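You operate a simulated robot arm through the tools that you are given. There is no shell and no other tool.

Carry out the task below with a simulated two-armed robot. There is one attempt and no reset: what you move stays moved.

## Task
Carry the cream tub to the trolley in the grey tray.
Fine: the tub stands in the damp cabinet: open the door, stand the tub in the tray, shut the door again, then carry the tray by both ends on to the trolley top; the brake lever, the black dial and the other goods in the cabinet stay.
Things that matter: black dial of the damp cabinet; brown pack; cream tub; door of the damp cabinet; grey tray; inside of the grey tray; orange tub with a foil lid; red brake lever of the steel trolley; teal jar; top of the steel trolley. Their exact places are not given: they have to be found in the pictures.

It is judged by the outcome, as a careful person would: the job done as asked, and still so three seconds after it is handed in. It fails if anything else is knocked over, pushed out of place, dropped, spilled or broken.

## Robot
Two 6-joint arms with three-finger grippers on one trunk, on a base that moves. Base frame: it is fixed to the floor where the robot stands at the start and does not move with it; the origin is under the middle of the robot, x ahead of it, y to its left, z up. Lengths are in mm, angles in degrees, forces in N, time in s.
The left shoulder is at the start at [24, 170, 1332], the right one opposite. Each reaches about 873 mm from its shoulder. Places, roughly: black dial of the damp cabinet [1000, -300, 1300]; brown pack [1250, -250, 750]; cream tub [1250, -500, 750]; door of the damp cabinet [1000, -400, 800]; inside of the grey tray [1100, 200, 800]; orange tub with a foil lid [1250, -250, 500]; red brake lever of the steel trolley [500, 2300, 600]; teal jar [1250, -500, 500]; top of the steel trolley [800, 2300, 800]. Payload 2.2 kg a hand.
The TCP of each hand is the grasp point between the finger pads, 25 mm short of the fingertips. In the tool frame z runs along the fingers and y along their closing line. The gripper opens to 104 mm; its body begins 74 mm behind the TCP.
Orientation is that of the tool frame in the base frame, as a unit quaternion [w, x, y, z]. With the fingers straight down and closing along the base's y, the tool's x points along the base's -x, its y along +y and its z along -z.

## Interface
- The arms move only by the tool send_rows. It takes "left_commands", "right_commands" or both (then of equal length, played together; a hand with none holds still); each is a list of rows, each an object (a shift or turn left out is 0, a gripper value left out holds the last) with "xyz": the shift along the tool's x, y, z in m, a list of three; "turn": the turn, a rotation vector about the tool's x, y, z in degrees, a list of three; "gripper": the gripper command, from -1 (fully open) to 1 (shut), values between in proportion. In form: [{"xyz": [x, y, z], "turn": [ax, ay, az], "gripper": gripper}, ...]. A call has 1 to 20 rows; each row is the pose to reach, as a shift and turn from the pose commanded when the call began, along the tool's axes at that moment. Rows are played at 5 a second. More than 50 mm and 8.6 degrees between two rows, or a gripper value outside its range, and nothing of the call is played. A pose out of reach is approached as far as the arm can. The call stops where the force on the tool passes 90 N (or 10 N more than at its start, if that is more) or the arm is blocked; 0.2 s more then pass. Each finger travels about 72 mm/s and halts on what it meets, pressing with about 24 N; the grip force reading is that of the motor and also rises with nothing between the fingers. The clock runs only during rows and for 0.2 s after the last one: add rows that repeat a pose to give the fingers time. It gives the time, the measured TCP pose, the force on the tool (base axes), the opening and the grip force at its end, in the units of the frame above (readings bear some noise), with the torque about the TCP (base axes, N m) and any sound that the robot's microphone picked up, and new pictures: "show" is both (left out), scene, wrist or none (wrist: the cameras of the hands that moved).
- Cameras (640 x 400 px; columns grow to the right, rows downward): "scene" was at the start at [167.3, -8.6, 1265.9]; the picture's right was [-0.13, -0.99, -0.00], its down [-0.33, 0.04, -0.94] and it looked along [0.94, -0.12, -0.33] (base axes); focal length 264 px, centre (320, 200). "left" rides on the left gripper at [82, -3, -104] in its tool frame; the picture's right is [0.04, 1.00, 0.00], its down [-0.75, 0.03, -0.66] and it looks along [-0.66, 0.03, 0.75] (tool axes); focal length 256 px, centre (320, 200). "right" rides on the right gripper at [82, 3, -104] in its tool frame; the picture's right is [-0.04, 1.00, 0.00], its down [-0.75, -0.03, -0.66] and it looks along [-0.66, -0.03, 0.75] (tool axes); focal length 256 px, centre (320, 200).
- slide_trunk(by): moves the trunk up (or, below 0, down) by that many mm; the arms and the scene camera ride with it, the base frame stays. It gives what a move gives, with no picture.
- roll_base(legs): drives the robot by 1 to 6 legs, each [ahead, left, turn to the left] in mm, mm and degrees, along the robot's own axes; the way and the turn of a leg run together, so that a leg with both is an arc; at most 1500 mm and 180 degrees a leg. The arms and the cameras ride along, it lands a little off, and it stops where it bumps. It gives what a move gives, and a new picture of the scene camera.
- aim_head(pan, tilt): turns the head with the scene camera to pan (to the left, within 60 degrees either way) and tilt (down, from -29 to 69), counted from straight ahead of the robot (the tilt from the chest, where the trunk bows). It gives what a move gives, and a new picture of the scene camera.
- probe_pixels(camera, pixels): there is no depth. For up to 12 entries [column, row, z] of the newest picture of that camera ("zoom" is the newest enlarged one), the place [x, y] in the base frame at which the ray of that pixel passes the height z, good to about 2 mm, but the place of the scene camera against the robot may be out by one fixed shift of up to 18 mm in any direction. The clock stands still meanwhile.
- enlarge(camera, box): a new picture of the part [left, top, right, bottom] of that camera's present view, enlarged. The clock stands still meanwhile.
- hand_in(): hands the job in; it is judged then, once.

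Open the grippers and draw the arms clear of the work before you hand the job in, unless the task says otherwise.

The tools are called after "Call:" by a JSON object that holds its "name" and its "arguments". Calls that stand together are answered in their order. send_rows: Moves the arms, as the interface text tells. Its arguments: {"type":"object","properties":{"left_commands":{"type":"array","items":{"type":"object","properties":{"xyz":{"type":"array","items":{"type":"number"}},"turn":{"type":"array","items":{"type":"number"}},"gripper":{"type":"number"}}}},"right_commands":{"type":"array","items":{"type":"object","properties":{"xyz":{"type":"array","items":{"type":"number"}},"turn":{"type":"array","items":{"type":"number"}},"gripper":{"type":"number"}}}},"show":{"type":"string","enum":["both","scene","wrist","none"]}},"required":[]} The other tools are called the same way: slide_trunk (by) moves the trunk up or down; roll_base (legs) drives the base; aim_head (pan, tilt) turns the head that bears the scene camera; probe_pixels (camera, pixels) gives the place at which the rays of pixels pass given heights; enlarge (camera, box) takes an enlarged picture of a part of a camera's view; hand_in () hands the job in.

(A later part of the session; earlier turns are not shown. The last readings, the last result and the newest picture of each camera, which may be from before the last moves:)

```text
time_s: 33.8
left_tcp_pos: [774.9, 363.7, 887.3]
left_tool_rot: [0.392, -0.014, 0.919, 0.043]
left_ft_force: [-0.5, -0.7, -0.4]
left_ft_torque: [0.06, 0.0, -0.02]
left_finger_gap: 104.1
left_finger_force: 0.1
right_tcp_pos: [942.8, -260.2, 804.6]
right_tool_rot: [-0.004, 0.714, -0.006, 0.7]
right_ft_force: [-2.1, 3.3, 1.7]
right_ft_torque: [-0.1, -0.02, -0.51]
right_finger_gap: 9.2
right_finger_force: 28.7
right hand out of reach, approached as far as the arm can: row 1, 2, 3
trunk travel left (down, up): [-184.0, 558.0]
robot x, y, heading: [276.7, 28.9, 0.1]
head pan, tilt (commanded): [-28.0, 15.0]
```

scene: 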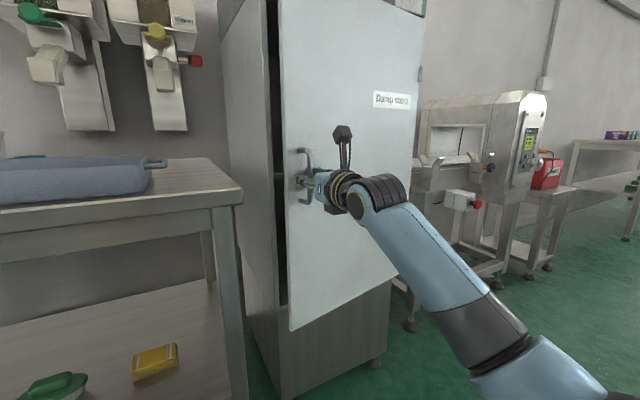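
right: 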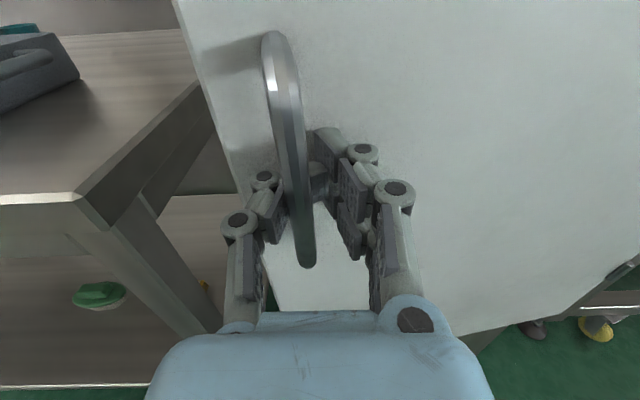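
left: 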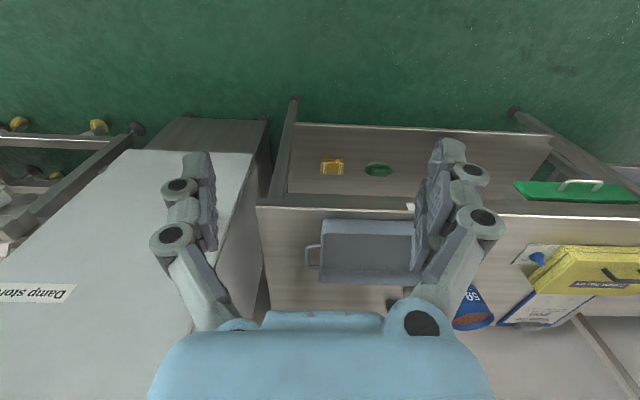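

The door follows easily (only ~3 N) and is about 8° open. I continue the arc to about 32°, letting the hand turn a little with the door.

Call:
{"name": "send_rows", "arguments": {"right_commands": [{"xyz": [0, 0.002, -0.028], "turn": [2, 0, 0], "gripper": 1}, {"xyz": [0, 0.01, -0.056], "turn": [4, 0, 0], "gripper": 1}, {"xyz": [0, 0.021, -0.083], "turn": [6, 0, 0], "gripper": 1}, {"xyz": [0, 0.034, -0.109], "turn": [8, 0, 0], "gripper": 1}, {"xyz": [0, 0.049, -0.134], "turn": [10, 0, 0], "gripper": 1}, {"xyz": [0, 0.066, -0.158], "turn": [12, 0, 0], "gripper": 1}, {"xyz": [0, 0.066, -0.158], "turn": [12, 0, 0], "gripper": 1}], "show": "both"}}

```text
time_s: 35.4
left_tcp_pos: [774.8, 364.4, 886.6]
left_tool_rot: [0.393, -0.016, 0.918, 0.045]
left_ft_force: [-0.3, -0.2, 0.0]
left_ft_torque: [0.05, 0.0, 0.0]
left_finger_gap: 103.9
left_finger_force: 0.0
right_tcp_pos: [784.7, -321.8, 804.7]
right_tool_rot: [-0.083, 0.708, 0.069, 0.698]
right_ft_force: [-0.7, 0.4, -0.9]
right_ft_torque: [-0.19, 0.03, 0.0]
right_finger_gap: 7.5
right_finger_force: 28.1
trunk travel left (down, up): [-184.0, 558.0]
robot x, y, heading: [275.3, 25.5, -0.1]
head pan, tilt (commanded): [-28.0, 15.0]
```

scene: 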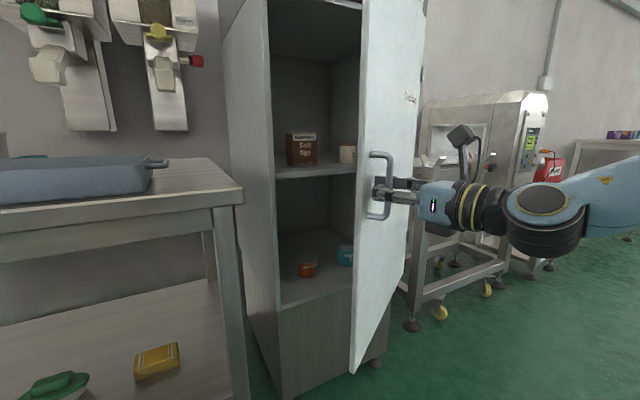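
right: 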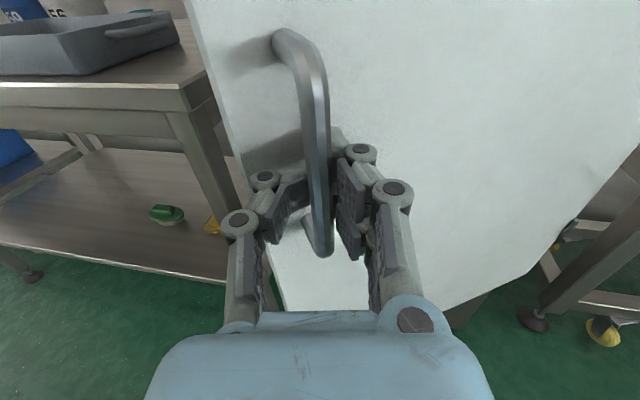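

The door is now ~34° open; the brown pack (302,150) and the cream tub (347,153) show inside. I keep pulling along the arc with the hand turning along with the door.

Call:
{"name": "send_rows", "arguments": {"right_commands": [{"xyz": [0, 0.0197, -0.0357], "turn": [6, 0, 0], "gripper": 1}, {"xyz": [0, 0.045, -0.0723], "turn": [12, 0, 0], "gripper": 1}, {"xyz": [0, 0.074, -0.106], "turn": [18, 0, 0], "gripper": 1}, {"xyz": [0, 0.1062, -0.1367], "turn": [24, 0, 0], "gripper": 1}, {"xyz": [0, 0.1419, -0.1638], "turn": [30, 0, 0], "gripper": 1}, {"xyz": [0, 0.1419, -0.1638], "turn": [30, 0, 0], "gripper": 1}], "show": "both"}}

```text
time_s: 35.8
left_tcp_pos: [777.4, 363.4, 887.0]
left_tool_rot: [0.393, -0.016, 0.918, 0.045]
left_ft_force: [-0.1, 0.5, 0.1]
left_ft_torque: [-0.07, 0.0, -0.06]
left_finger_gap: 104.0
left_finger_force: 0.0
right_tcp_pos: [779.8, -325.6, 799.4]
right_tool_rot: [-0.068, 0.702, 0.067, 0.706]
right_ft_force: [17.5, -21.4, -2.5]
right_ft_torque: [0.55, -0.01, 0.12]
right_finger_gap: 6.9
right_finger_force: 28.8
right hand out of reach, approached as far as the arm can: row 1
trunk travel left (down, up): [-184.0, 558.0]
robot x, y, heading: [274.0, 29.5, -0.3]
head pan, tilt (commanded): [-28.0, 15.0]
stopped in row 1 (right hand): the force on the tool passed its limit at 167 N (the readings are from after the stop); the commanded pose is now the measured one
```

scene: 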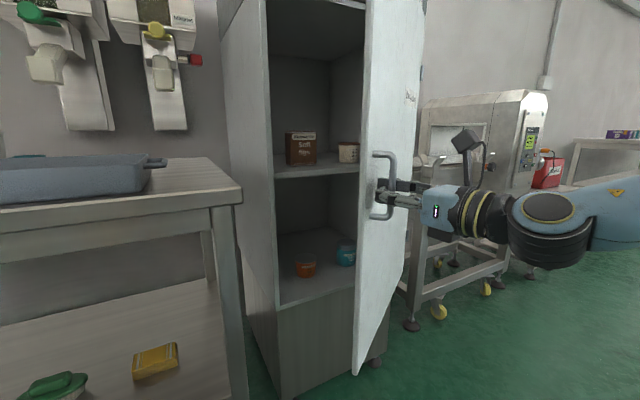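
right: 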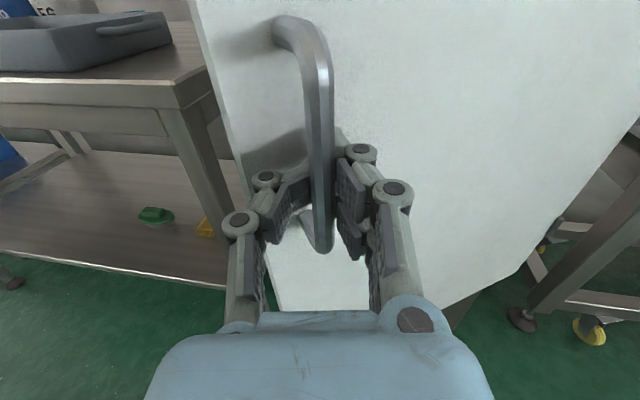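

A spike of 167 N stopped the move as the arm hit its limit, so I won't pull further with this grip. I open the fingers to let go of the handle and check.

Call:
{"name": "send_rows", "arguments": {"right_commands": [{"gripper": 0.3}, {"gripper": -0.4}, {"gripper": -1}, {"gripper": -1}, {"gripper": -1}], "show": "wrist"}}

```text
time_s: 37.0
left_tcp_pos: [776.2, 364.9, 887.4]
left_tool_rot: [0.393, -0.016, 0.918, 0.044]
left_ft_force: [0.3, 1.1, 0.7]
left_ft_torque: [0.01, -0.04, 0.02]
left_finger_gap: 104.1
left_finger_force: 0.0
right_tcp_pos: [778.5, -320.9, 802.5]
right_tool_rot: [-0.071, 0.701, 0.071, 0.706]
right_ft_force: [-0.6, 0.3, -0.6]
right_ft_torque: [-0.02, 0.01, -0.01]
right_finger_gap: 103.8
right_finger_force: 0.0
trunk travel left (down, up): [-184.0, 558.0]
robot x, y, heading: [279.6, 27.6, -0.5]
head pan, tilt (commanded): [-28.0, 15.0]
```

right: 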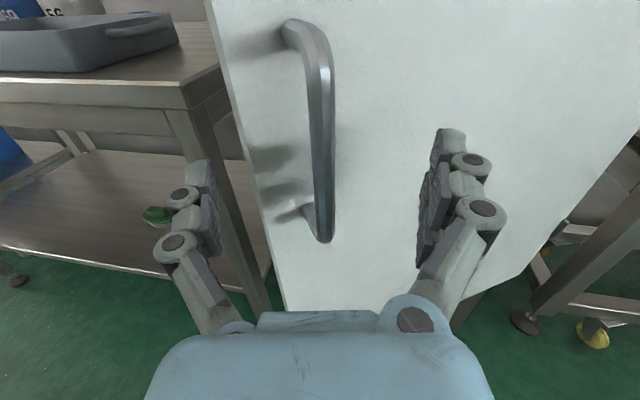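

The fingers are open around the free bar. I back the base straight off by 130 mm so the hand leaves the handle without arm motion.

Call:
{"name": "roll_base", "arguments": {"legs": [[-130, 0, 0]]}}

```text
time_s: 38.3
left_tcp_pos: [644.0, 364.2, 887.3]
left_tool_rot: [0.393, -0.015, 0.919, 0.044]
left_ft_force: [-0.4, 0.2, 0.7]
left_ft_torque: [0.03, -0.02, 0.05]
left_finger_gap: 104.0
left_finger_force: 0.0
right_tcp_pos: [646.7, -319.0, 800.8]
right_tool_rot: [-0.072, 0.7, 0.072, 0.707]
right_ft_force: [0.0, 0.5, 0.6]
right_ft_torque: [-0.02, 0.01, 0.01]
right_finger_gap: 104.0
right_finger_force: 0.1
trunk travel left (down, up): [-184.0, 558.0]
robot x, y, heading: [146.6, 29.3, -0.0]
head pan, tilt (commanded): [-28.0, 15.0]
```

scene: 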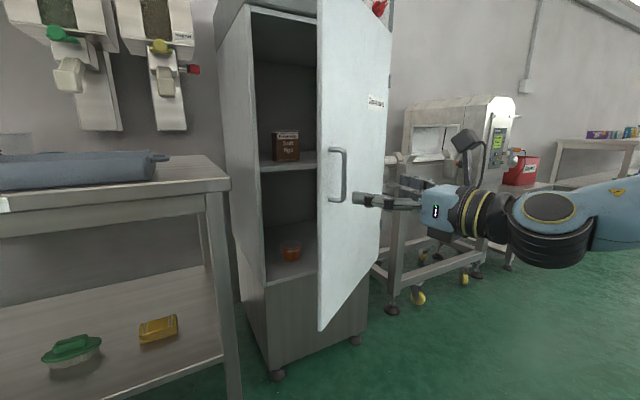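

The hand is clear and the door stays part open. I close the fist and shift the base left 150 mm, so the hand can pass the door's free edge on its left.

Call:
{"name": "send_rows", "arguments": {"right_commands": [{"gripper": 0.3}, {"gripper": 1}, {"gripper": 1}, {"gripper": 1}], "show": "none"}}

Call:
{"name": "roll_base", "arguments": {"legs": [[0, 160, 0]]}}

```text
time_s: 39.3
left_tcp_pos: [644.8, 365.9, 887.7]
left_tool_rot: [0.392, -0.016, 0.919, 0.045]
left_ft_force: [-0.3, 1.6, -0.5]
left_ft_torque: [0.0, 0.02, 0.01]
left_finger_gap: 103.9
left_finger_force: 0.0
right_tcp_pos: [647.6, -320.0, 803.0]
right_tool_rot: [-0.072, 0.7, 0.071, 0.707]
right_ft_force: [-0.6, 0.4, -0.1]
right_ft_torque: [0.0, 0.0, 0.0]
right_finger_gap: 0.0
right_finger_force: 19.4
trunk travel left (down, up): [-184.0, 558.0]
robot x, y, heading: [145.8, 29.7, 0.1]
head pan, tilt (commanded): [-28.0, 15.0]
```

```text
time_s: 40.7
left_tcp_pos: [644.3, 529.4, 887.4]
left_tool_rot: [0.393, -0.016, 0.918, 0.044]
left_ft_force: [0.0, 0.7, -0.2]
left_ft_torque: [-0.01, 0.02, -0.02]
left_finger_gap: 103.8
left_finger_force: 0.0
right_tcp_pos: [647.4, -156.1, 802.6]
right_tool_rot: [-0.072, 0.701, 0.072, 0.706]
right_ft_force: [0.7, 0.8, 0.2]
right_ft_torque: [0.0, 0.0, 0.0]
right_finger_gap: 0.1
right_finger_force: 24.2
trunk travel left (down, up): [-184.0, 558.0]
robot x, y, heading: [144.2, 192.8, -0.1]
head pan, tilt (commanded): [-28.0, 15.0]
```

scene: 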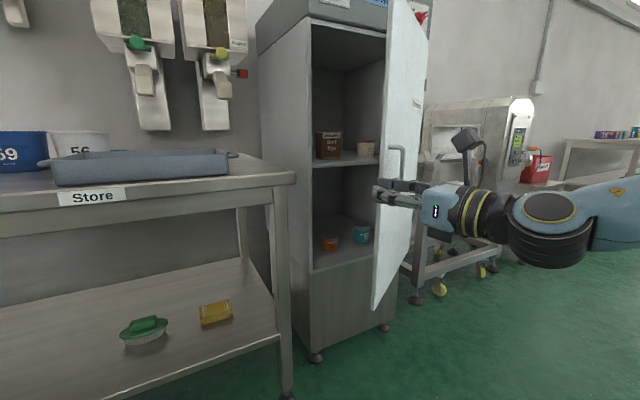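

The way past the door edge is clear (edge near (790,-290), hand at y=-156). I drive forward 220 mm.

Call:
{"name": "roll_base", "arguments": {"legs": [[220, 0, 0]]}}

```text
time_s: 42.4
left_tcp_pos: [863.1, 527.7, 887.5]
left_tool_rot: [0.393, -0.015, 0.919, 0.043]
left_ft_force: [-0.7, 0.9, -0.1]
left_ft_torque: [0.01, 0.0, 0.01]
left_finger_gap: 103.7
left_finger_force: 0.0
right_tcp_pos: [864.1, -156.6, 801.4]
right_tool_rot: [-0.071, 0.7, 0.071, 0.707]
right_ft_force: [0.2, 0.0, -0.5]
right_ft_torque: [-0.04, -0.03, 0.0]
right_finger_gap: 0.0
right_finger_force: 24.0
trunk travel left (down, up): [-184.0, 558.0]
robot x, y, heading: [360.6, 191.0, -0.3]
head pan, tilt (commanded): [-28.0, 15.0]
```

scene: 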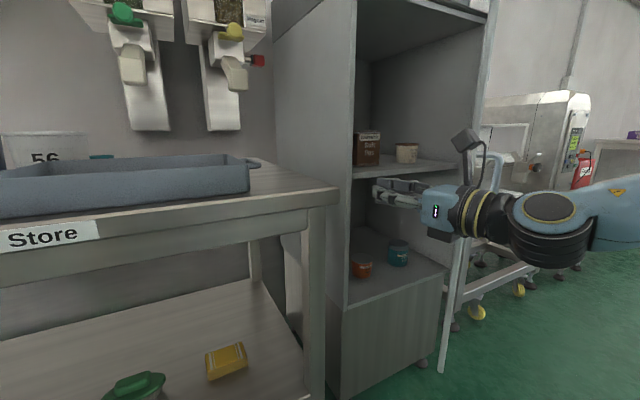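

The hand is past the door edge, but the elbow sticks out to the right at door height. A higher shoulder should let the elbow hang down, so I raise the trunk 300 mm and then lower the hand by the same amount.

Call:
{"name": "slide_trunk", "arguments": {"by": 300}}

Call:
{"name": "send_rows", "arguments": {"right_commands": [{"xyz": [-0.04, 0, 0]}, {"xyz": [-0.08, 0, 0]}, {"xyz": [-0.12, 0, 0]}, {"xyz": [-0.16, 0, 0]}, {"xyz": [-0.2, 0, 0]}, {"xyz": [-0.24, 0, 0]}, {"xyz": [-0.27, 0, 0]}, {"xyz": [-0.3, 0, 0]}, {"xyz": [-0.3, 0, 0]}], "show": "both"}}

```text
time_s: 45.4
left_tcp_pos: [863.0, 528.4, 1186.7]
left_tool_rot: [0.392, -0.016, 0.919, 0.044]
left_ft_force: [0.1, -0.3, 0.1]
left_ft_torque: [0.02, -0.02, -0.01]
left_finger_gap: 104.0
left_finger_force: 0.0
right_tcp_pos: [864.7, -157.4, 1102.1]
right_tool_rot: [-0.071, 0.7, 0.071, 0.707]
right_ft_force: [0.0, -1.6, -0.9]
right_ft_torque: [0.01, 0.03, 0.02]
right_finger_gap: 0.1
right_finger_force: 24.5
trunk travel left (down, up): [-484.0, 258.0]
robot x, y, heading: [362.8, 192.2, -0.2]
head pan, tilt (commanded): [-28.0, 15.0]
```

```text
time_s: 47.4
left_tcp_pos: [862.5, 527.7, 1187.3]
left_tool_rot: [0.392, -0.015, 0.919, 0.044]
left_ft_force: [-0.2, -0.7, 0.2]
left_ft_torque: [-0.03, 0.01, -0.03]
left_finger_gap: 103.8
left_finger_force: 0.1
right_tcp_pos: [867.8, -154.7, 801.8]
right_tool_rot: [-0.072, 0.701, 0.072, 0.706]
right_ft_force: [-0.1, 0.0, 0.1]
right_ft_torque: [0.0, 0.0, -0.02]
right_finger_gap: 0.0
right_finger_force: 24.0
right hand out of reach, approached as far as the arm can: row 3
trunk travel left (down, up): [-484.0, 258.0]
robot x, y, heading: [367.7, 191.4, -0.3]
head pan, tilt (commanded): [-28.0, 15.0]
```

scene: 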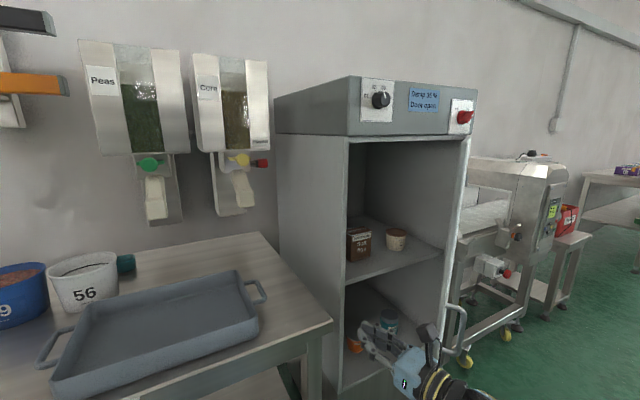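
right: 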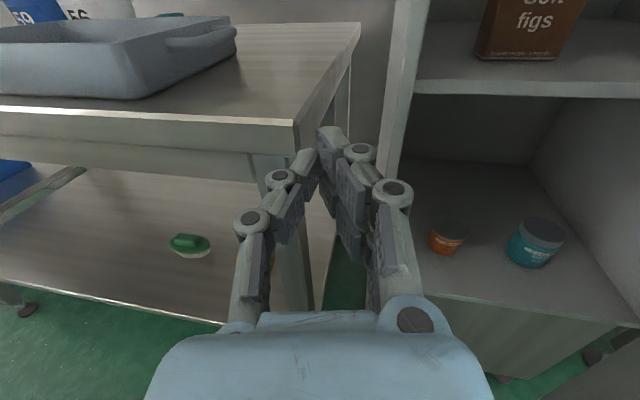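

The raised trunk gives a full view: tray with loop handles (250,290) and (55,350), and inside the cabinet the brown pack (358,243) and cream tub (396,239). I turn the closed fist 42° to point right-forward, so it will lie flat against the inner face of the door.

Call:
{"name": "send_rows", "arguments": {"right_commands": [{"turn": [-8, 0, 0]}, {"turn": [-16, 0, 0]}, {"turn": [-24, 0, 0]}, {"turn": [-32, 0, 0]}, {"turn": [-38, 0, 0]}, {"turn": [-42, 0, 0]}, {"turn": [-42, 0, 0]}], "show": "both"}}

```text
time_s: 49.0
left_tcp_pos: [862.0, 528.5, 1186.5]
left_tool_rot: [0.392, -0.015, 0.919, 0.043]
left_ft_force: [-0.4, -0.3, -0.9]
left_ft_torque: [0.01, 0.0, -0.02]
left_finger_gap: 104.1
left_finger_force: 0.1
right_tcp_pos: [867.6, -155.8, 801.8]
right_tool_rot: [0.002, 0.704, -0.003, 0.71]
right_ft_force: [0.1, 0.0, 0.0]
right_ft_torque: [0.01, 0.03, -0.02]
right_finger_gap: 0.0
right_finger_force: 24.2
right hand out of reach, approached as far as the arm can: row 2, 3, 4, 5, 6, 7
trunk travel left (down, up): [-484.0, 258.0]
robot x, y, heading: [360.9, 191.2, 0.0]
head pan, tilt (commanded): [-28.0, 15.0]
```

scene: 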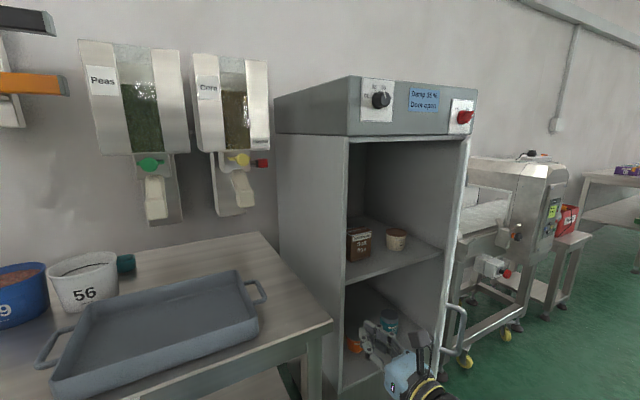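
right: 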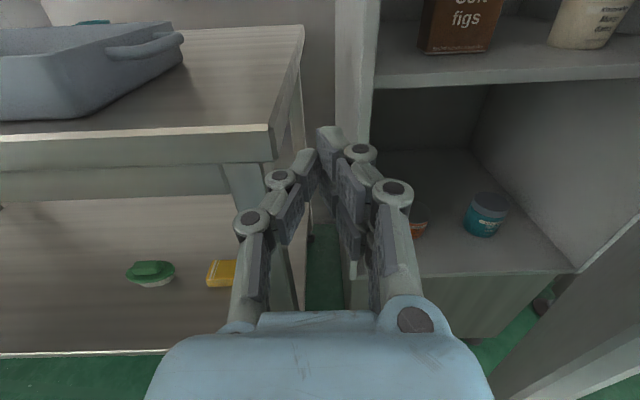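

The hand can't yaw past straight ahead, so I'll push with the side of the closed fingers at the door's free edge, moving the base along the edge's arc. First legs: back 70, right 92, then diagonally back-right.

Call:
{"name": "roll_base", "arguments": {"legs": [[-70, 0, 0], [0, -92, 0], [-82, -76, 0]]}}

```text
time_s: 51.5
left_tcp_pos: [700.4, 361.7, 1187.6]
left_tool_rot: [0.395, -0.016, 0.917, 0.042]
left_ft_force: [-0.1, -0.1, 0.6]
left_ft_torque: [0.04, -0.01, 0.03]
left_finger_gap: 104.3
left_finger_force: 0.0
right_tcp_pos: [704.4, -320.7, 803.1]
right_tool_rot: [0.001, 0.705, -0.002, 0.709]
right_ft_force: [-57.0, 56.3, -6.5]
right_ft_torque: [0.17, 0.14, -0.86]
right_finger_gap: 0.1
right_finger_force: 24.0
trunk travel left (down, up): [-484.0, 258.0]
robot x, y, heading: [203.8, 18.6, -0.3]
head pan, tilt (commanded): [-28.0, 15.0]
```

scene: 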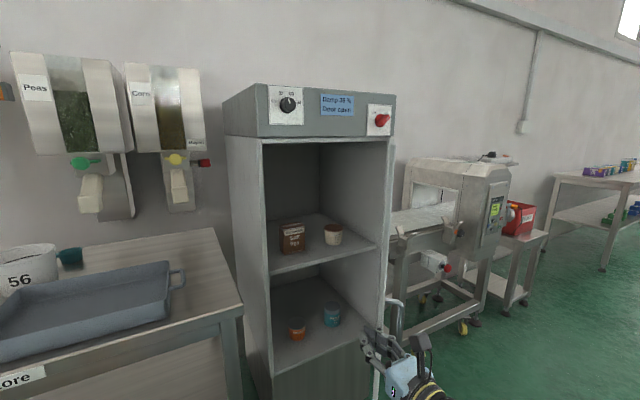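

The force reading shows about 80 N on the fist, directed along the door from hinge to edge, so I must be pressing on the door's end. I look through the wrist camera before going on.

Call:
{"name": "enlarge", "arguments": {"camera": "right", "box": [0, 0, 640, 400]}}

Call:
{"name": "enlarge", "arguments": {"camera": "scene", "box": [320, 270, 480, 400]}}

```text
1.00 times, centred on (320, 200) of right (not enlarged: the box is as wide or as high as the picture)
```

zoom: 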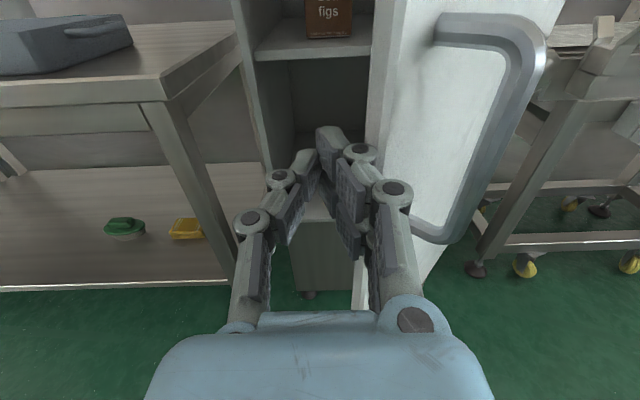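

```text
3.08 times, centred on (400, 335) of scene
```

zoom: 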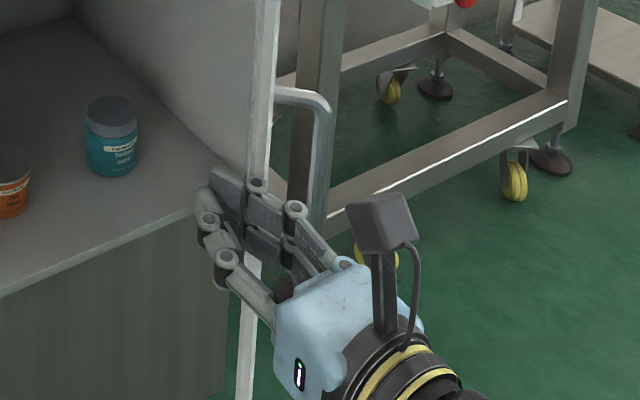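

The fingertips are pressing on the end face of the door rather than inside it, because the door is ~40 mm thick. I back off to the left 80 mm and go 110 mm forward, so that the fingers reach well past the inner corner.

Call:
{"name": "roll_base", "arguments": {"legs": [[0, 80, 0], [110, 0, 0]]}}

Call:
{"name": "enlarge", "arguments": {"camera": "right", "box": [0, 0, 640, 400]}}

```text
time_s: 53.4
left_tcp_pos: [815.7, 439.7, 1186.0]
left_tool_rot: [0.392, -0.016, 0.919, 0.044]
left_ft_force: [0.9, -1.2, -0.9]
left_ft_torque: [-0.02, 0.01, 0.01]
left_finger_gap: 103.8
left_finger_force: 0.0
right_tcp_pos: [818.6, -241.2, 796.3]
right_tool_rot: [0.001, 0.707, -0.004, 0.707]
right_ft_force: [0.5, 0.1, -0.5]
right_ft_torque: [-0.04, 0.02, 0.0]
right_finger_gap: 0.1
right_finger_force: 24.5
trunk travel left (down, up): [-484.0, 258.0]
robot x, y, heading: [316.3, 101.6, -0.4]
head pan, tilt (commanded): [-28.0, 15.0]
```

scene: 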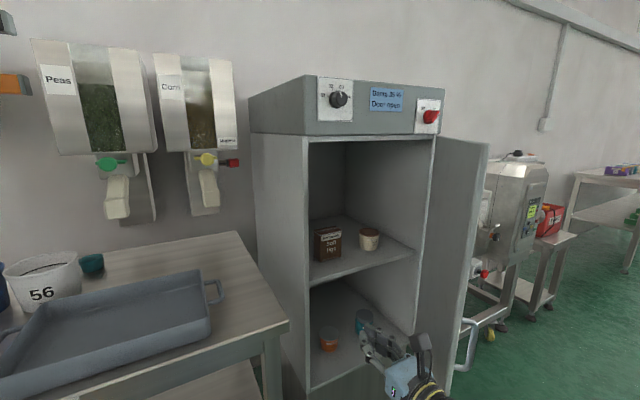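

```text
1.00 times, centred on (320, 200) of right (not enlarged: the box is as wide or as high as the picture)
```

zoom: 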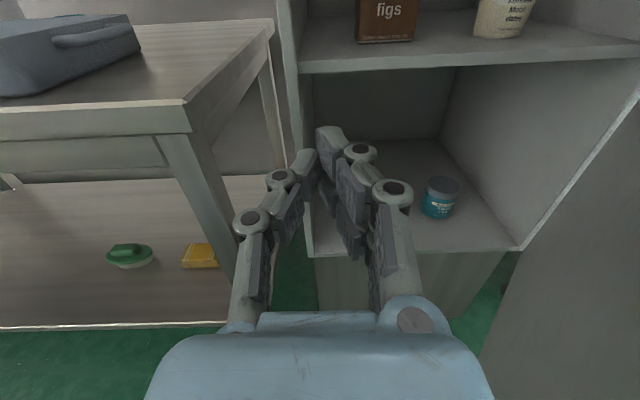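

Now the fist is inside of the door and the door's inner face shows at right (450–487). I probe the door's top edge to estimate its angle.

Call:
{"name": "probe_pixels", "arguments": {"camera": "scene", "pixels": [[487, 144, 1100], [487, 144, 1130], [487, 144, 1160], [437, 135, 1100], [437, 135, 1130], [437, 135, 1160], [308, 140, 1130]]}}

```text
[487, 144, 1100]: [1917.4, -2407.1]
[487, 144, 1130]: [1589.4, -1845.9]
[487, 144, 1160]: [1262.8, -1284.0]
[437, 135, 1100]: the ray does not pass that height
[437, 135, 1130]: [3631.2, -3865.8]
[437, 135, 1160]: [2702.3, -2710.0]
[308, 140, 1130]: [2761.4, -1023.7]
```

The door stands at about 45°, its inner corner near (757,-305), just right of my fist. I now push along the arc in four legs, keeping the fingers ~60 mm past the corner.

Call:
{"name": "roll_base", "arguments": {"legs": [[0, -24, 0], [-57, -56, 0], [-46, -65, 0]]}}

Call:
{"name": "enlarge", "arguments": {"camera": "right", "box": [0, 0, 640, 400]}}

```text
time_s: 55.5
left_tcp_pos: [710.6, 291.2, 1188.6]
left_tool_rot: [0.393, -0.015, 0.918, 0.044]
left_ft_force: [-0.3, -0.3, -0.5]
left_ft_torque: [0.01, 0.03, 0.04]
left_finger_gap: 104.2
left_finger_force: 0.0
right_tcp_pos: [713.1, -391.7, 797.3]
right_tool_rot: [0.001, 0.707, -0.004, 0.707]
right_ft_force: [-0.9, -0.1, -0.2]
right_ft_torque: [-0.03, 0.01, 0.03]
right_finger_gap: 0.1
right_finger_force: 24.2
trunk travel left (down, up): [-484.0, 258.0]
robot x, y, heading: [212.9, -41.7, -0.3]
head pan, tilt (commanded): [-28.0, 15.0]
```

scene: 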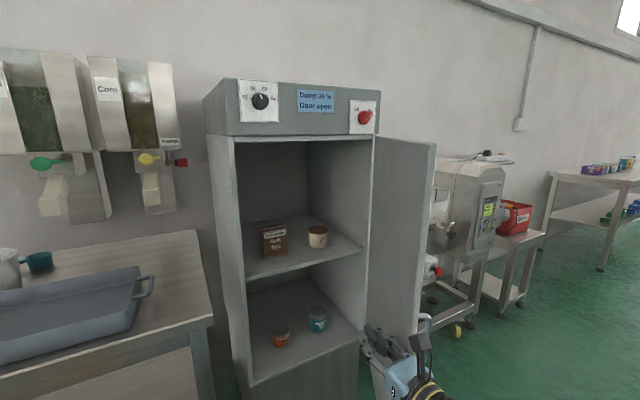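

```text
1.00 times, centred on (320, 200) of right (not enlarged: the box is as wide or as high as the picture)
```

zoom: 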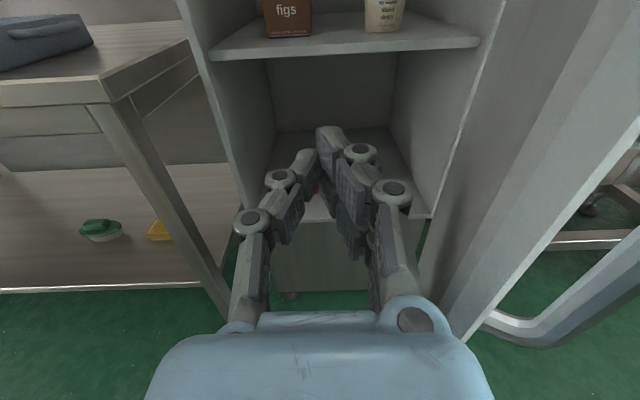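

The door moves freely with no residual force. I continue the arc with four more legs to swing it to about 105°.

Call:
{"name": "roll_base", "arguments": {"legs": [[-34, -74, 0], [-21, -76, 0], [-7, -80, 0], [7, -79, 0]]}}

Call:
{"name": "enlarge", "arguments": {"camera": "right", "box": [0, 0, 640, 400]}}

```text
time_s: 58.5
left_tcp_pos: [656.2, -18.7, 1188.4]
left_tool_rot: [0.392, -0.015, 0.919, 0.045]
left_ft_force: [-0.3, -1.0, 0.0]
left_ft_torque: [0.05, 0.02, 0.01]
left_finger_gap: 103.9
left_finger_force: 0.0
right_tcp_pos: [658.1, -699.1, 796.7]
right_tool_rot: [0.0, 0.707, -0.005, 0.707]
right_ft_force: [0.2, 0.0, 0.3]
right_ft_torque: [0.01, -0.02, 0.04]
right_finger_gap: 0.0
right_finger_force: 24.1
trunk travel left (down, up): [-484.0, 258.0]
robot x, y, heading: [151.7, -350.5, 0.0]
head pan, tilt (commanded): [-28.0, 15.0]
```

scene: 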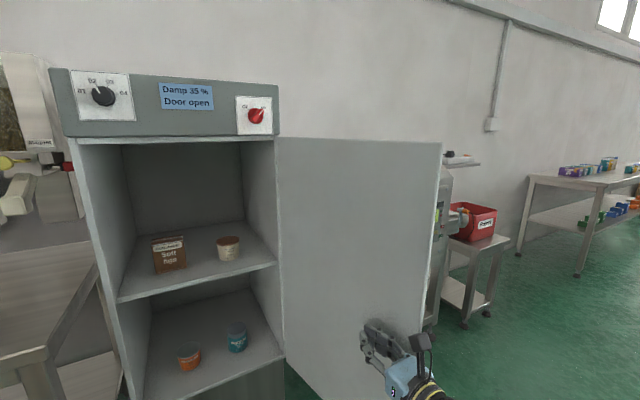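

```text
1.00 times, centred on (320, 200) of right (not enlarged: the box is as wide or as high as the picture)
```

zoom: 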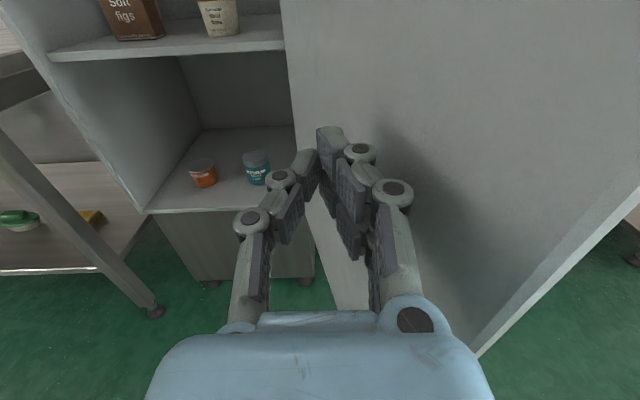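

The door is wide open (over 100°). The display shows the damp falling, so I should not dawdle; I enlarge the view of the shelf goods.

Call:
{"name": "enlarge", "arguments": {"camera": "scene", "box": [120, 210, 290, 310]}}

Call:
{"name": "probe_pixels", "arguments": {"camera": "scene", "pixels": [[229, 262, 740], [229, 262, 720], [119, 302, 720], [277, 262, 720], [168, 272, 720], [186, 267, 720], [153, 273, 720], [228, 238, 800], [228, 238, 780]]}}

```text
3.76 times, centred on (205, 260) of scene
```

zoom: 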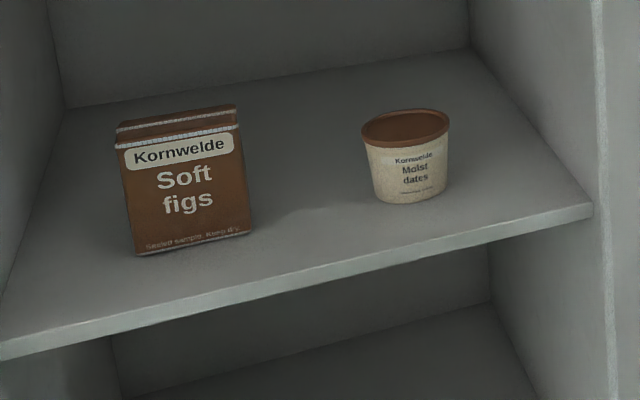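

```text
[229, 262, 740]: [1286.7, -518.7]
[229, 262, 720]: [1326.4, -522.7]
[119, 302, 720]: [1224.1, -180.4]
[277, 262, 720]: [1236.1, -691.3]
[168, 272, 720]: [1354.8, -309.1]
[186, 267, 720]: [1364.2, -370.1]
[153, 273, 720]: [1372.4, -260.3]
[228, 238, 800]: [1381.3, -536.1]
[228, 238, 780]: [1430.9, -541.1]
```

The cream tub (406,155 in the zoom) looks about 85 mm wide and 80 mm tall, a tapered cup. I move the base left 170 mm clear of the door, then raise the hand and open it to get a close look from in front.

Call:
{"name": "roll_base", "arguments": {"legs": [[0, 170, 0]]}}

Call:
{"name": "send_rows", "arguments": {"right_commands": [{"xyz": [0.04, 0, 0], "gripper": -1}, {"xyz": [0.08, 0, 0], "gripper": -1}, {"xyz": [0.12, 0, 0], "gripper": -1}, {"xyz": [0.16, 0, 0], "gripper": -1}, {"xyz": [0.19, 0, 0], "gripper": -1}, {"xyz": [0.19, 0, 0], "gripper": -1}], "show": "wrist"}}

```text
time_s: 60.0
left_tcp_pos: [653.3, 156.1, 1188.0]
left_tool_rot: [0.392, -0.019, 0.918, 0.045]
left_ft_force: [0.3, 0.7, -0.2]
left_ft_torque: [-0.04, -0.01, -0.04]
left_finger_gap: 104.1
left_finger_force: 0.1
right_tcp_pos: [659.1, -525.3, 797.1]
right_tool_rot: [0.0, 0.707, -0.003, 0.707]
right_ft_force: [0.2, 1.2, 0.5]
right_ft_torque: [0.0, 0.03, -0.07]
right_finger_gap: 0.0
right_finger_force: 24.4
trunk travel left (down, up): [-484.0, 258.0]
robot x, y, heading: [156.3, -181.6, 0.1]
head pan, tilt (commanded): [-28.0, 15.0]
```

scene: 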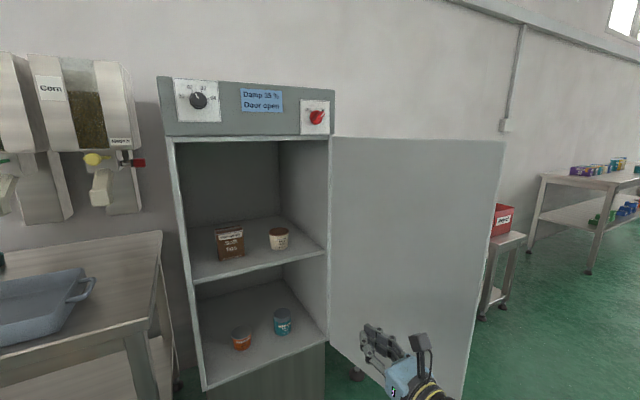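

```text
time_s: 61.4
left_tcp_pos: [655.5, 155.5, 1186.6]
left_tool_rot: [0.391, -0.018, 0.919, 0.045]
left_ft_force: [-0.7, 0.1, 0.6]
left_ft_torque: [0.03, 0.0, 0.0]
left_finger_gap: 103.9
left_finger_force: 0.0
right_tcp_pos: [660.3, -527.0, 986.6]
right_tool_rot: [0.0, 0.707, -0.004, 0.707]
right_ft_force: [0.1, 0.6, -0.2]
right_ft_torque: [0.0, -0.01, 0.02]
right_finger_gap: 104.0
right_finger_force: 0.1
right hand out of reach, approached as far as the arm can: row 1, 2, 3, 4, 5
trunk travel left (down, up): [-484.0, 258.0]
robot x, y, heading: [157.4, -182.5, 0.1]
head pan, tilt (commanded): [-28.0, 15.0]
```

right: 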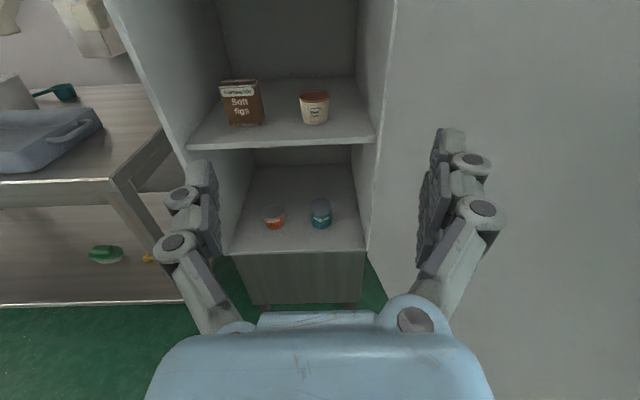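

The tub shows at (315,108) in the right camera. I note an enlarged view here, then drive forward 200 mm for a second measurement.

Call:
{"name": "enlarge", "arguments": {"camera": "right", "box": [200, 60, 400, 185]}}

Call:
{"name": "probe_pixels", "arguments": {"camera": "right", "pixels": [[315, 123, 800], [315, 123, 780], [315, 94, 860], [188, 146, 780], [375, 141, 780], [246, 125, 800], [246, 125, 780]]}}

Call:
{"name": "roll_base", "arguments": {"legs": [[200, 0, 0]]}}

Call:
{"name": "send_rows", "arguments": {"right_commands": [{"xyz": [0, 0, 0], "gripper": -1}], "show": "wrist"}}

Call:
{"name": "enlarge", "arguments": {"camera": "right", "box": [200, 20, 440, 170]}}

```text
3.20 times, centred on (300, 122) of right
```

zoom: 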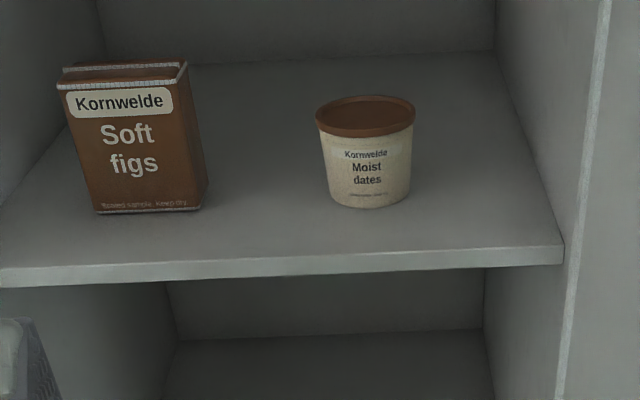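

```text
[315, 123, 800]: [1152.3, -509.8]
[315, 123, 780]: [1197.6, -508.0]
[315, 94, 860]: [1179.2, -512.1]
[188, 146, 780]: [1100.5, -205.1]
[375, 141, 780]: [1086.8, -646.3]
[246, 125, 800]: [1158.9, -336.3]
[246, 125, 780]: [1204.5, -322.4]
```

```text
time_s: 63.0
left_tcp_pos: [855.1, 153.8, 1186.1]
left_tool_rot: [0.391, -0.017, 0.919, 0.045]
left_ft_force: [0.4, 1.1, -0.1]
left_ft_torque: [-0.02, 0.06, -0.01]
left_finger_gap: 103.7
left_finger_force: 0.2
right_tcp_pos: [858.1, -527.9, 986.3]
right_tool_rot: [0.001, 0.707, -0.004, 0.707]
right_ft_force: [-0.5, 0.7, -0.3]
right_ft_torque: [-0.05, 0.0, 0.01]
right_finger_gap: 103.8
right_finger_force: 0.1
trunk travel left (down, up): [-484.0, 258.0]
robot x, y, heading: [354.4, -184.0, 0.2]
head pan, tilt (commanded): [-28.0, 15.0]
```

scene: 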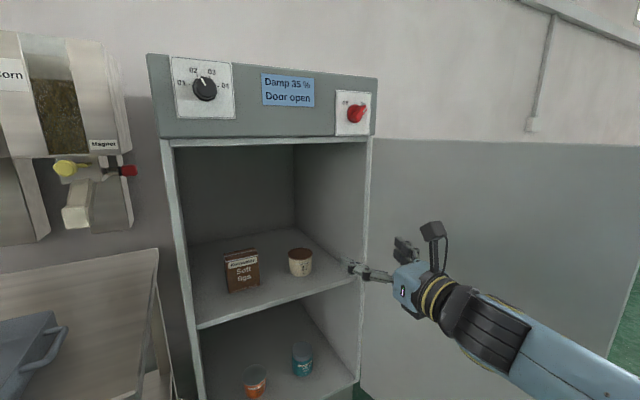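

```text
time_s: 63.4
left_tcp_pos: [854.3, 154.6, 1187.7]
left_tool_rot: [0.393, -0.017, 0.918, 0.044]
left_ft_force: [0.8, 0.9, 0.2]
left_ft_torque: [0.01, -0.01, 0.01]
left_finger_gap: 104.2
left_finger_force: 0.0
right_tcp_pos: [857.4, -527.9, 986.2]
right_tool_rot: [0.001, 0.707, -0.003, 0.707]
right_ft_force: [0.4, 1.0, 0.0]
right_ft_torque: [-0.03, 0.03, 0.0]
right_finger_gap: 104.0
right_finger_force: 0.1
trunk travel left (down, up): [-484.0, 258.0]
robot x, y, heading: [354.3, -184.0, 0.3]
head pan, tilt (commanded): [-28.0, 15.0]
```

right: 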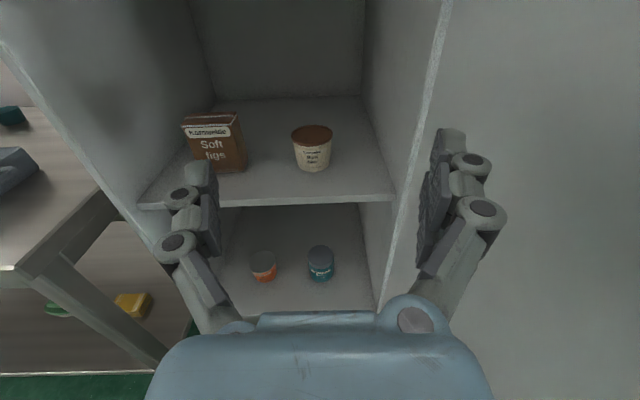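

```text
2.67 times, centred on (320, 95) of right
```

zoom: 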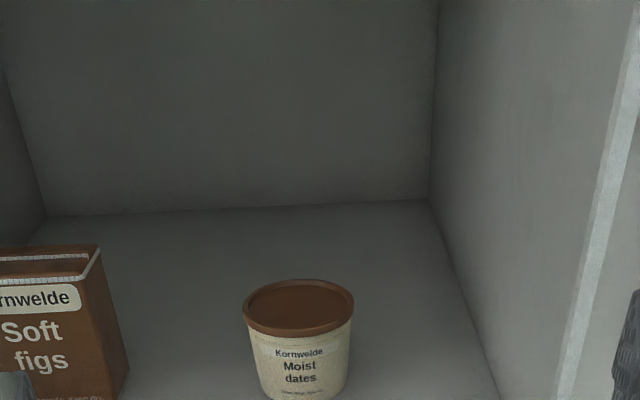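

I probe the tub's bottom front (313,171), rim centre (312,133) and shelf edge in this closer view to triangulate.

Call:
{"name": "probe_pixels", "arguments": {"camera": "right", "pixels": [[313, 171, 800], [313, 171, 780], [312, 133, 860], [312, 133, 840], [291, 135, 860], [333, 131, 860], [140, 207, 780], [140, 207, 800], [394, 198, 780], [394, 198, 800], [232, 172, 780], [232, 172, 800]]}}

```text
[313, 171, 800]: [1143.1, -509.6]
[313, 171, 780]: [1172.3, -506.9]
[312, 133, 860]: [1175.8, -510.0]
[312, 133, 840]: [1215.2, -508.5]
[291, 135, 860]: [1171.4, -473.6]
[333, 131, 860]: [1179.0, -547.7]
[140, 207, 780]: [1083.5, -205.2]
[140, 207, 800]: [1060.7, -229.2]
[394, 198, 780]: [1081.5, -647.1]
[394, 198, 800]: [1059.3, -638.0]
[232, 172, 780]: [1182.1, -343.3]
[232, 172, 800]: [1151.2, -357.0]
```

Triangulation gives the tub centre at about (1171,-509), shelf top z≈802, rim z≈865, rim ≈74 mm across. I pitch the open hand 50° down while moving it to (950,-509,890), just in front of the shelf.

Call:
{"name": "send_rows", "arguments": {"right_commands": [{"xyz": [-0.014, -0.003, 0.013], "turn": [0, -7, 0], "gripper": -1}, {"xyz": [-0.028, -0.006, 0.026], "turn": [0, -14, 0]}, {"xyz": [-0.042, -0.009, 0.04], "turn": [0, -21, 0]}, {"xyz": [-0.056, -0.012, 0.053], "turn": [0, -28, 0]}, {"xyz": [-0.07, -0.015, 0.066], "turn": [0, -35, 0]}, {"xyz": [-0.084, -0.017, 0.08], "turn": [0, -42, 0]}, {"xyz": [-0.096, -0.019, 0.093], "turn": [0, -50, 0]}, {"xyz": [-0.096, -0.019, 0.093], "turn": [0, -50, 0]}], "show": "both"}}

```text
time_s: 65.2
left_tcp_pos: [853.1, 154.6, 1187.7]
left_tool_rot: [0.393, -0.017, 0.918, 0.044]
left_ft_force: [-0.5, -0.9, 0.0]
left_ft_torque: [0.03, 0.03, 0.01]
left_finger_gap: 104.0
left_finger_force: 0.1
right_tcp_pos: [912.7, -518.4, 908.4]
right_tool_rot: [-0.005, 0.938, -0.031, 0.346]
right_ft_force: [-0.5, -1.0, 0.2]
right_ft_torque: [0.0, -0.01, -0.01]
right_finger_gap: 104.1
right_finger_force: 0.0
right hand out of reach, approached as far as the arm can: row 5, 6, 7, 8
trunk travel left (down, up): [-484.0, 258.0]
robot x, y, heading: [353.1, -184.2, -0.1]
head pan, tilt (commanded): [-28.0, 15.0]
```

scene: 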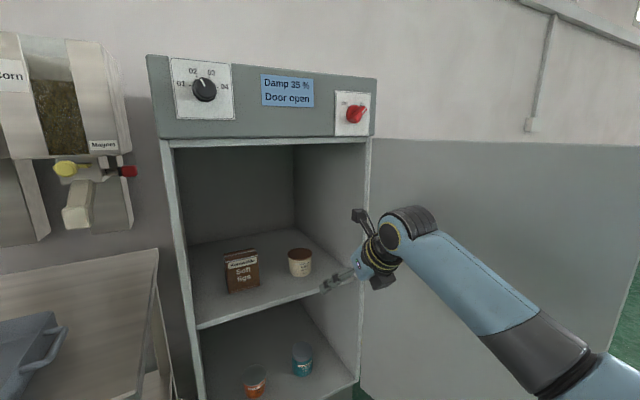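
right: 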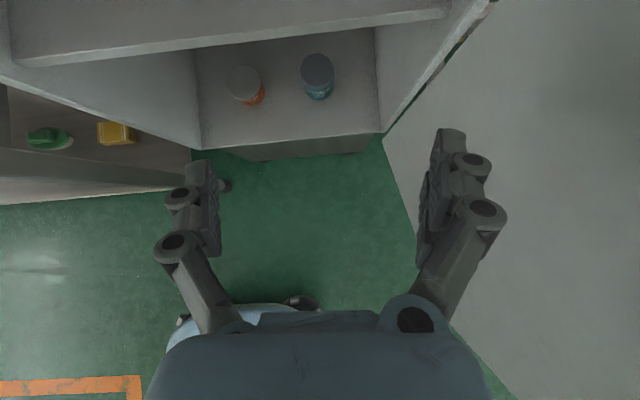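

The hand has the wanted pitch (about 50°) at (913,-518,908). I'll do the rest of the approach with base and trunk; first I check the clearance to the open door via its lower edge, (383,138)–(519,398).

Call:
{"name": "probe_pixels", "arguments": {"camera": "right", "pixels": [[383, 138, 400], [519, 398, 400], [383, 138, 370], [519, 398, 370], [18, 64, 790], [447, 12, 790], [490, 10, 800]]}}

Call:
{"name": "aim_head", "arguments": {"pan": -40, "tilt": 40}}

```text
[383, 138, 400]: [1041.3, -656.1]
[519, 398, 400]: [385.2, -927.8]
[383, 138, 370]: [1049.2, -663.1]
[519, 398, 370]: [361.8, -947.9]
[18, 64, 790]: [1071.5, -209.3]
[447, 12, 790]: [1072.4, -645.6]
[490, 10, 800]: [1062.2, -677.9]
```

```text
time_s: 66.1
left_tcp_pos: [853.7, 153.7, 1187.1]
left_tool_rot: [0.393, -0.016, 0.918, 0.044]
left_ft_force: [-0.6, 0.0, -0.8]
left_ft_torque: [-0.01, 0.0, -0.01]
left_finger_gap: 104.0
left_finger_force: 0.1
right_tcp_pos: [914.2, -518.4, 907.7]
right_tool_rot: [-0.005, 0.938, -0.03, 0.346]
right_ft_force: [0.8, 0.2, 0.5]
right_ft_torque: [0.03, -0.04, 0.02]
right_finger_gap: 104.0
right_finger_force: 0.1
trunk travel left (down, up): [-484.0, 258.0]
robot x, y, heading: [351.9, -181.8, 0.2]
head pan, tilt (commanded): [-40.0, 40.0]
```

scene: 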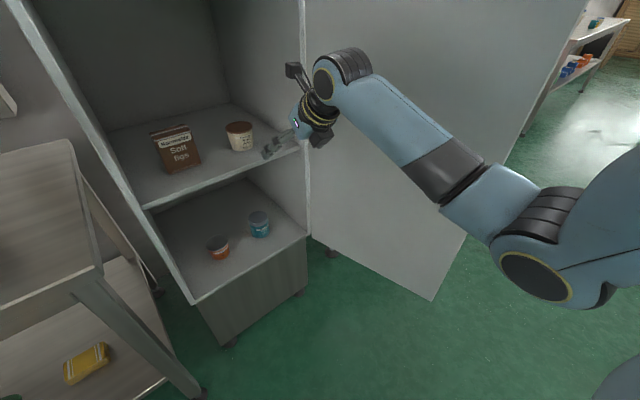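

The door stands at about 112°, well clear of the forearm. I drive 200 mm forward (9 mm left) at this height, over the shelf, then check the alignment.

Call:
{"name": "roll_base", "arguments": {"legs": [[200, 9, 0]]}}

Call:
{"name": "send_rows", "arguments": {"right_commands": [{"xyz": [0, 0, 0], "gripper": -1}], "show": "wrist"}}

```text
time_s: 67.7
left_tcp_pos: [1061.3, 163.1, 1186.0]
left_tool_rot: [0.392, -0.016, 0.919, 0.044]
left_ft_force: [0.6, -0.3, 0.2]
left_ft_torque: [0.03, 0.03, -0.03]
left_finger_gap: 103.8
left_finger_force: 0.1
right_tcp_pos: [1121.2, -508.7, 906.7]
right_tool_rot: [-0.005, 0.938, -0.031, 0.345]
right_ft_force: [-0.3, 0.0, -0.1]
right_ft_torque: [0.02, 0.04, 0.0]
right_finger_gap: 104.0
right_finger_force: 0.1
trunk travel left (down, up): [-484.0, 258.0]
robot x, y, heading: [558.2, -173.7, 0.1]
head pan, tilt (commanded): [-40.0, 40.0]
```

scene: 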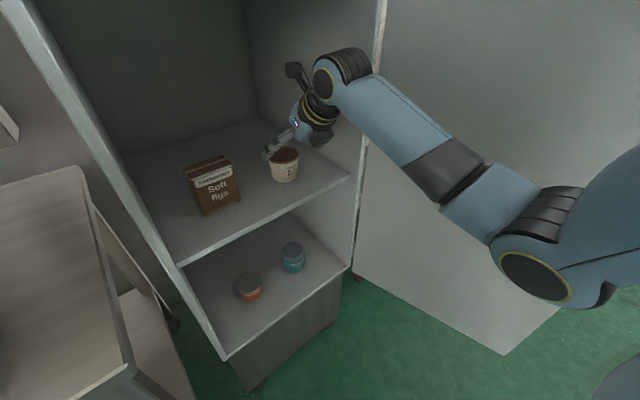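

```text
time_s: 68.1
left_tcp_pos: [1059.1, 163.0, 1187.5]
left_tool_rot: [0.392, -0.016, 0.919, 0.045]
left_ft_force: [0.0, 0.1, -1.2]
left_ft_torque: [-0.02, 0.01, 0.0]
left_finger_gap: 103.7
left_finger_force: 0.0
right_tcp_pos: [1120.6, -508.8, 907.5]
right_tool_rot: [-0.005, 0.938, -0.031, 0.345]
right_ft_force: [0.5, 0.0, -0.2]
right_ft_torque: [-0.01, 0.0, 0.03]
right_finger_gap: 104.1
right_finger_force: 0.1
trunk travel left (down, up): [-484.0, 258.0]
robot x, y, heading: [563.5, -169.4, 0.1]
head pan, tilt (commanded): [-40.0, 40.0]
```

right: 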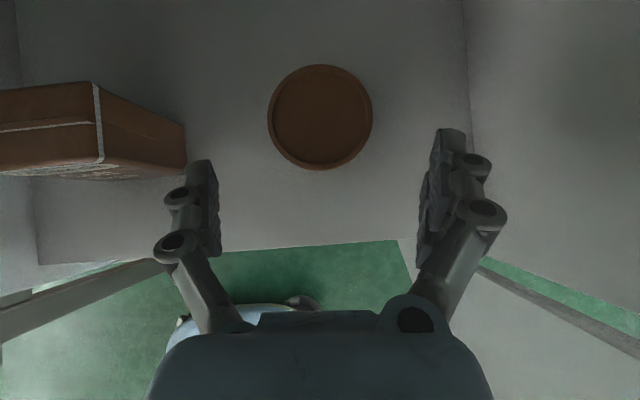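

Top-down view: the tub's lid is centred at (320,117), about 105 px across, nicely between the fingers. I probe it at rim height.

Call:
{"name": "probe_pixels", "arguments": {"camera": "right", "pixels": [[320, 117, 865], [267, 117, 865], [373, 117, 865], [320, 64, 865], [320, 170, 865], [180, 150, 865], [186, 170, 870], [100, 160, 890], [468, 130, 802], [395, 240, 802]]}}

```text
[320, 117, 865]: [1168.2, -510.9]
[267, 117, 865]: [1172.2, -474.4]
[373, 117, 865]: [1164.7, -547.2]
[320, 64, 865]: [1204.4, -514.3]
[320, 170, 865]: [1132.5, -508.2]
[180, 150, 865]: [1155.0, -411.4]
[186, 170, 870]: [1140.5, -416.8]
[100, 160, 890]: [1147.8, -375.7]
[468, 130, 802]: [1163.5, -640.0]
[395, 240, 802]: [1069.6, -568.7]
```

The tub centre is (1168,-511), 73 mm across. I drive 47 mm forward so the fingers straddle it, then lower the trunk 58 mm.

Call:
{"name": "roll_base", "arguments": {"legs": [[47, -2, 0]]}}

Call:
{"name": "send_rows", "arguments": {"right_commands": [{"xyz": [0, 0, 0], "gripper": -1}], "show": "wrist"}}

```text
time_s: 69.0
left_tcp_pos: [1109.6, 161.7, 1185.9]
left_tool_rot: [0.392, -0.017, 0.919, 0.046]
left_ft_force: [1.0, -0.5, -1.0]
left_ft_torque: [0.03, 0.04, 0.04]
left_finger_gap: 103.9
left_finger_force: 0.0
right_tcp_pos: [1168.3, -511.1, 905.2]
right_tool_rot: [-0.005, 0.938, -0.031, 0.345]
right_ft_force: [1.3, -0.3, 0.3]
right_ft_torque: [-0.03, 0.0, -0.01]
right_finger_gap: 103.9
right_finger_force: 0.1
trunk travel left (down, up): [-484.0, 258.0]
robot x, y, heading: [605.6, -175.3, -0.0]
head pan, tilt (commanded): [-40.0, 40.0]
```

scene: 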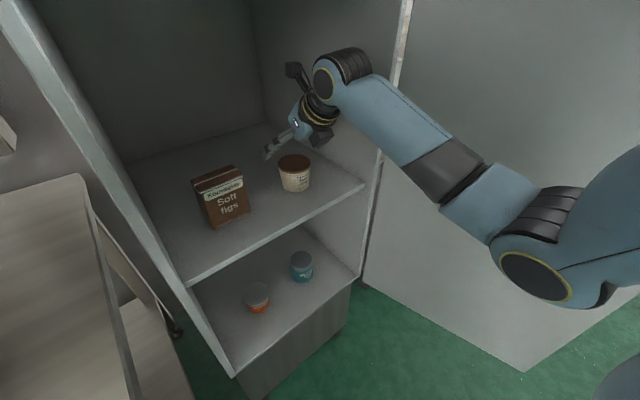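

```text
time_s: 69.4
left_tcp_pos: [1107.3, 160.8, 1187.1]
left_tool_rot: [0.393, -0.016, 0.919, 0.044]
left_ft_force: [-0.1, -0.5, -0.3]
left_ft_torque: [-0.01, 0.02, 0.01]
left_finger_gap: 103.9
left_finger_force: 0.0
right_tcp_pos: [1167.1, -510.9, 907.5]
right_tool_rot: [-0.005, 0.938, -0.031, 0.346]
right_ft_force: [0.5, -0.1, 0.7]
right_ft_torque: [0.0, -0.02, 0.03]
right_finger_gap: 103.8
right_finger_force: 0.1
trunk travel left (down, up): [-484.0, 258.0]
robot x, y, heading: [615.9, -175.8, -0.0]
head pan, tilt (commanded): [-40.0, 40.0]
```

right: 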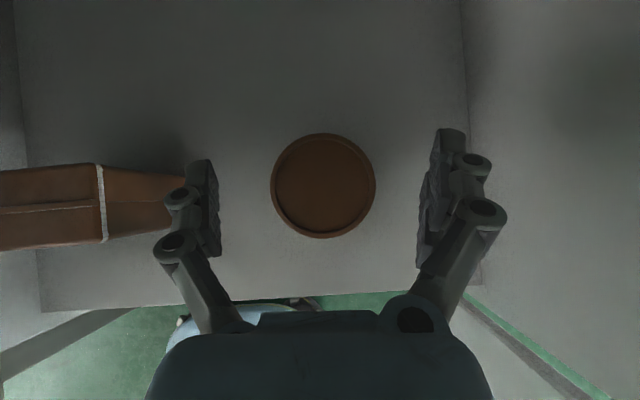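

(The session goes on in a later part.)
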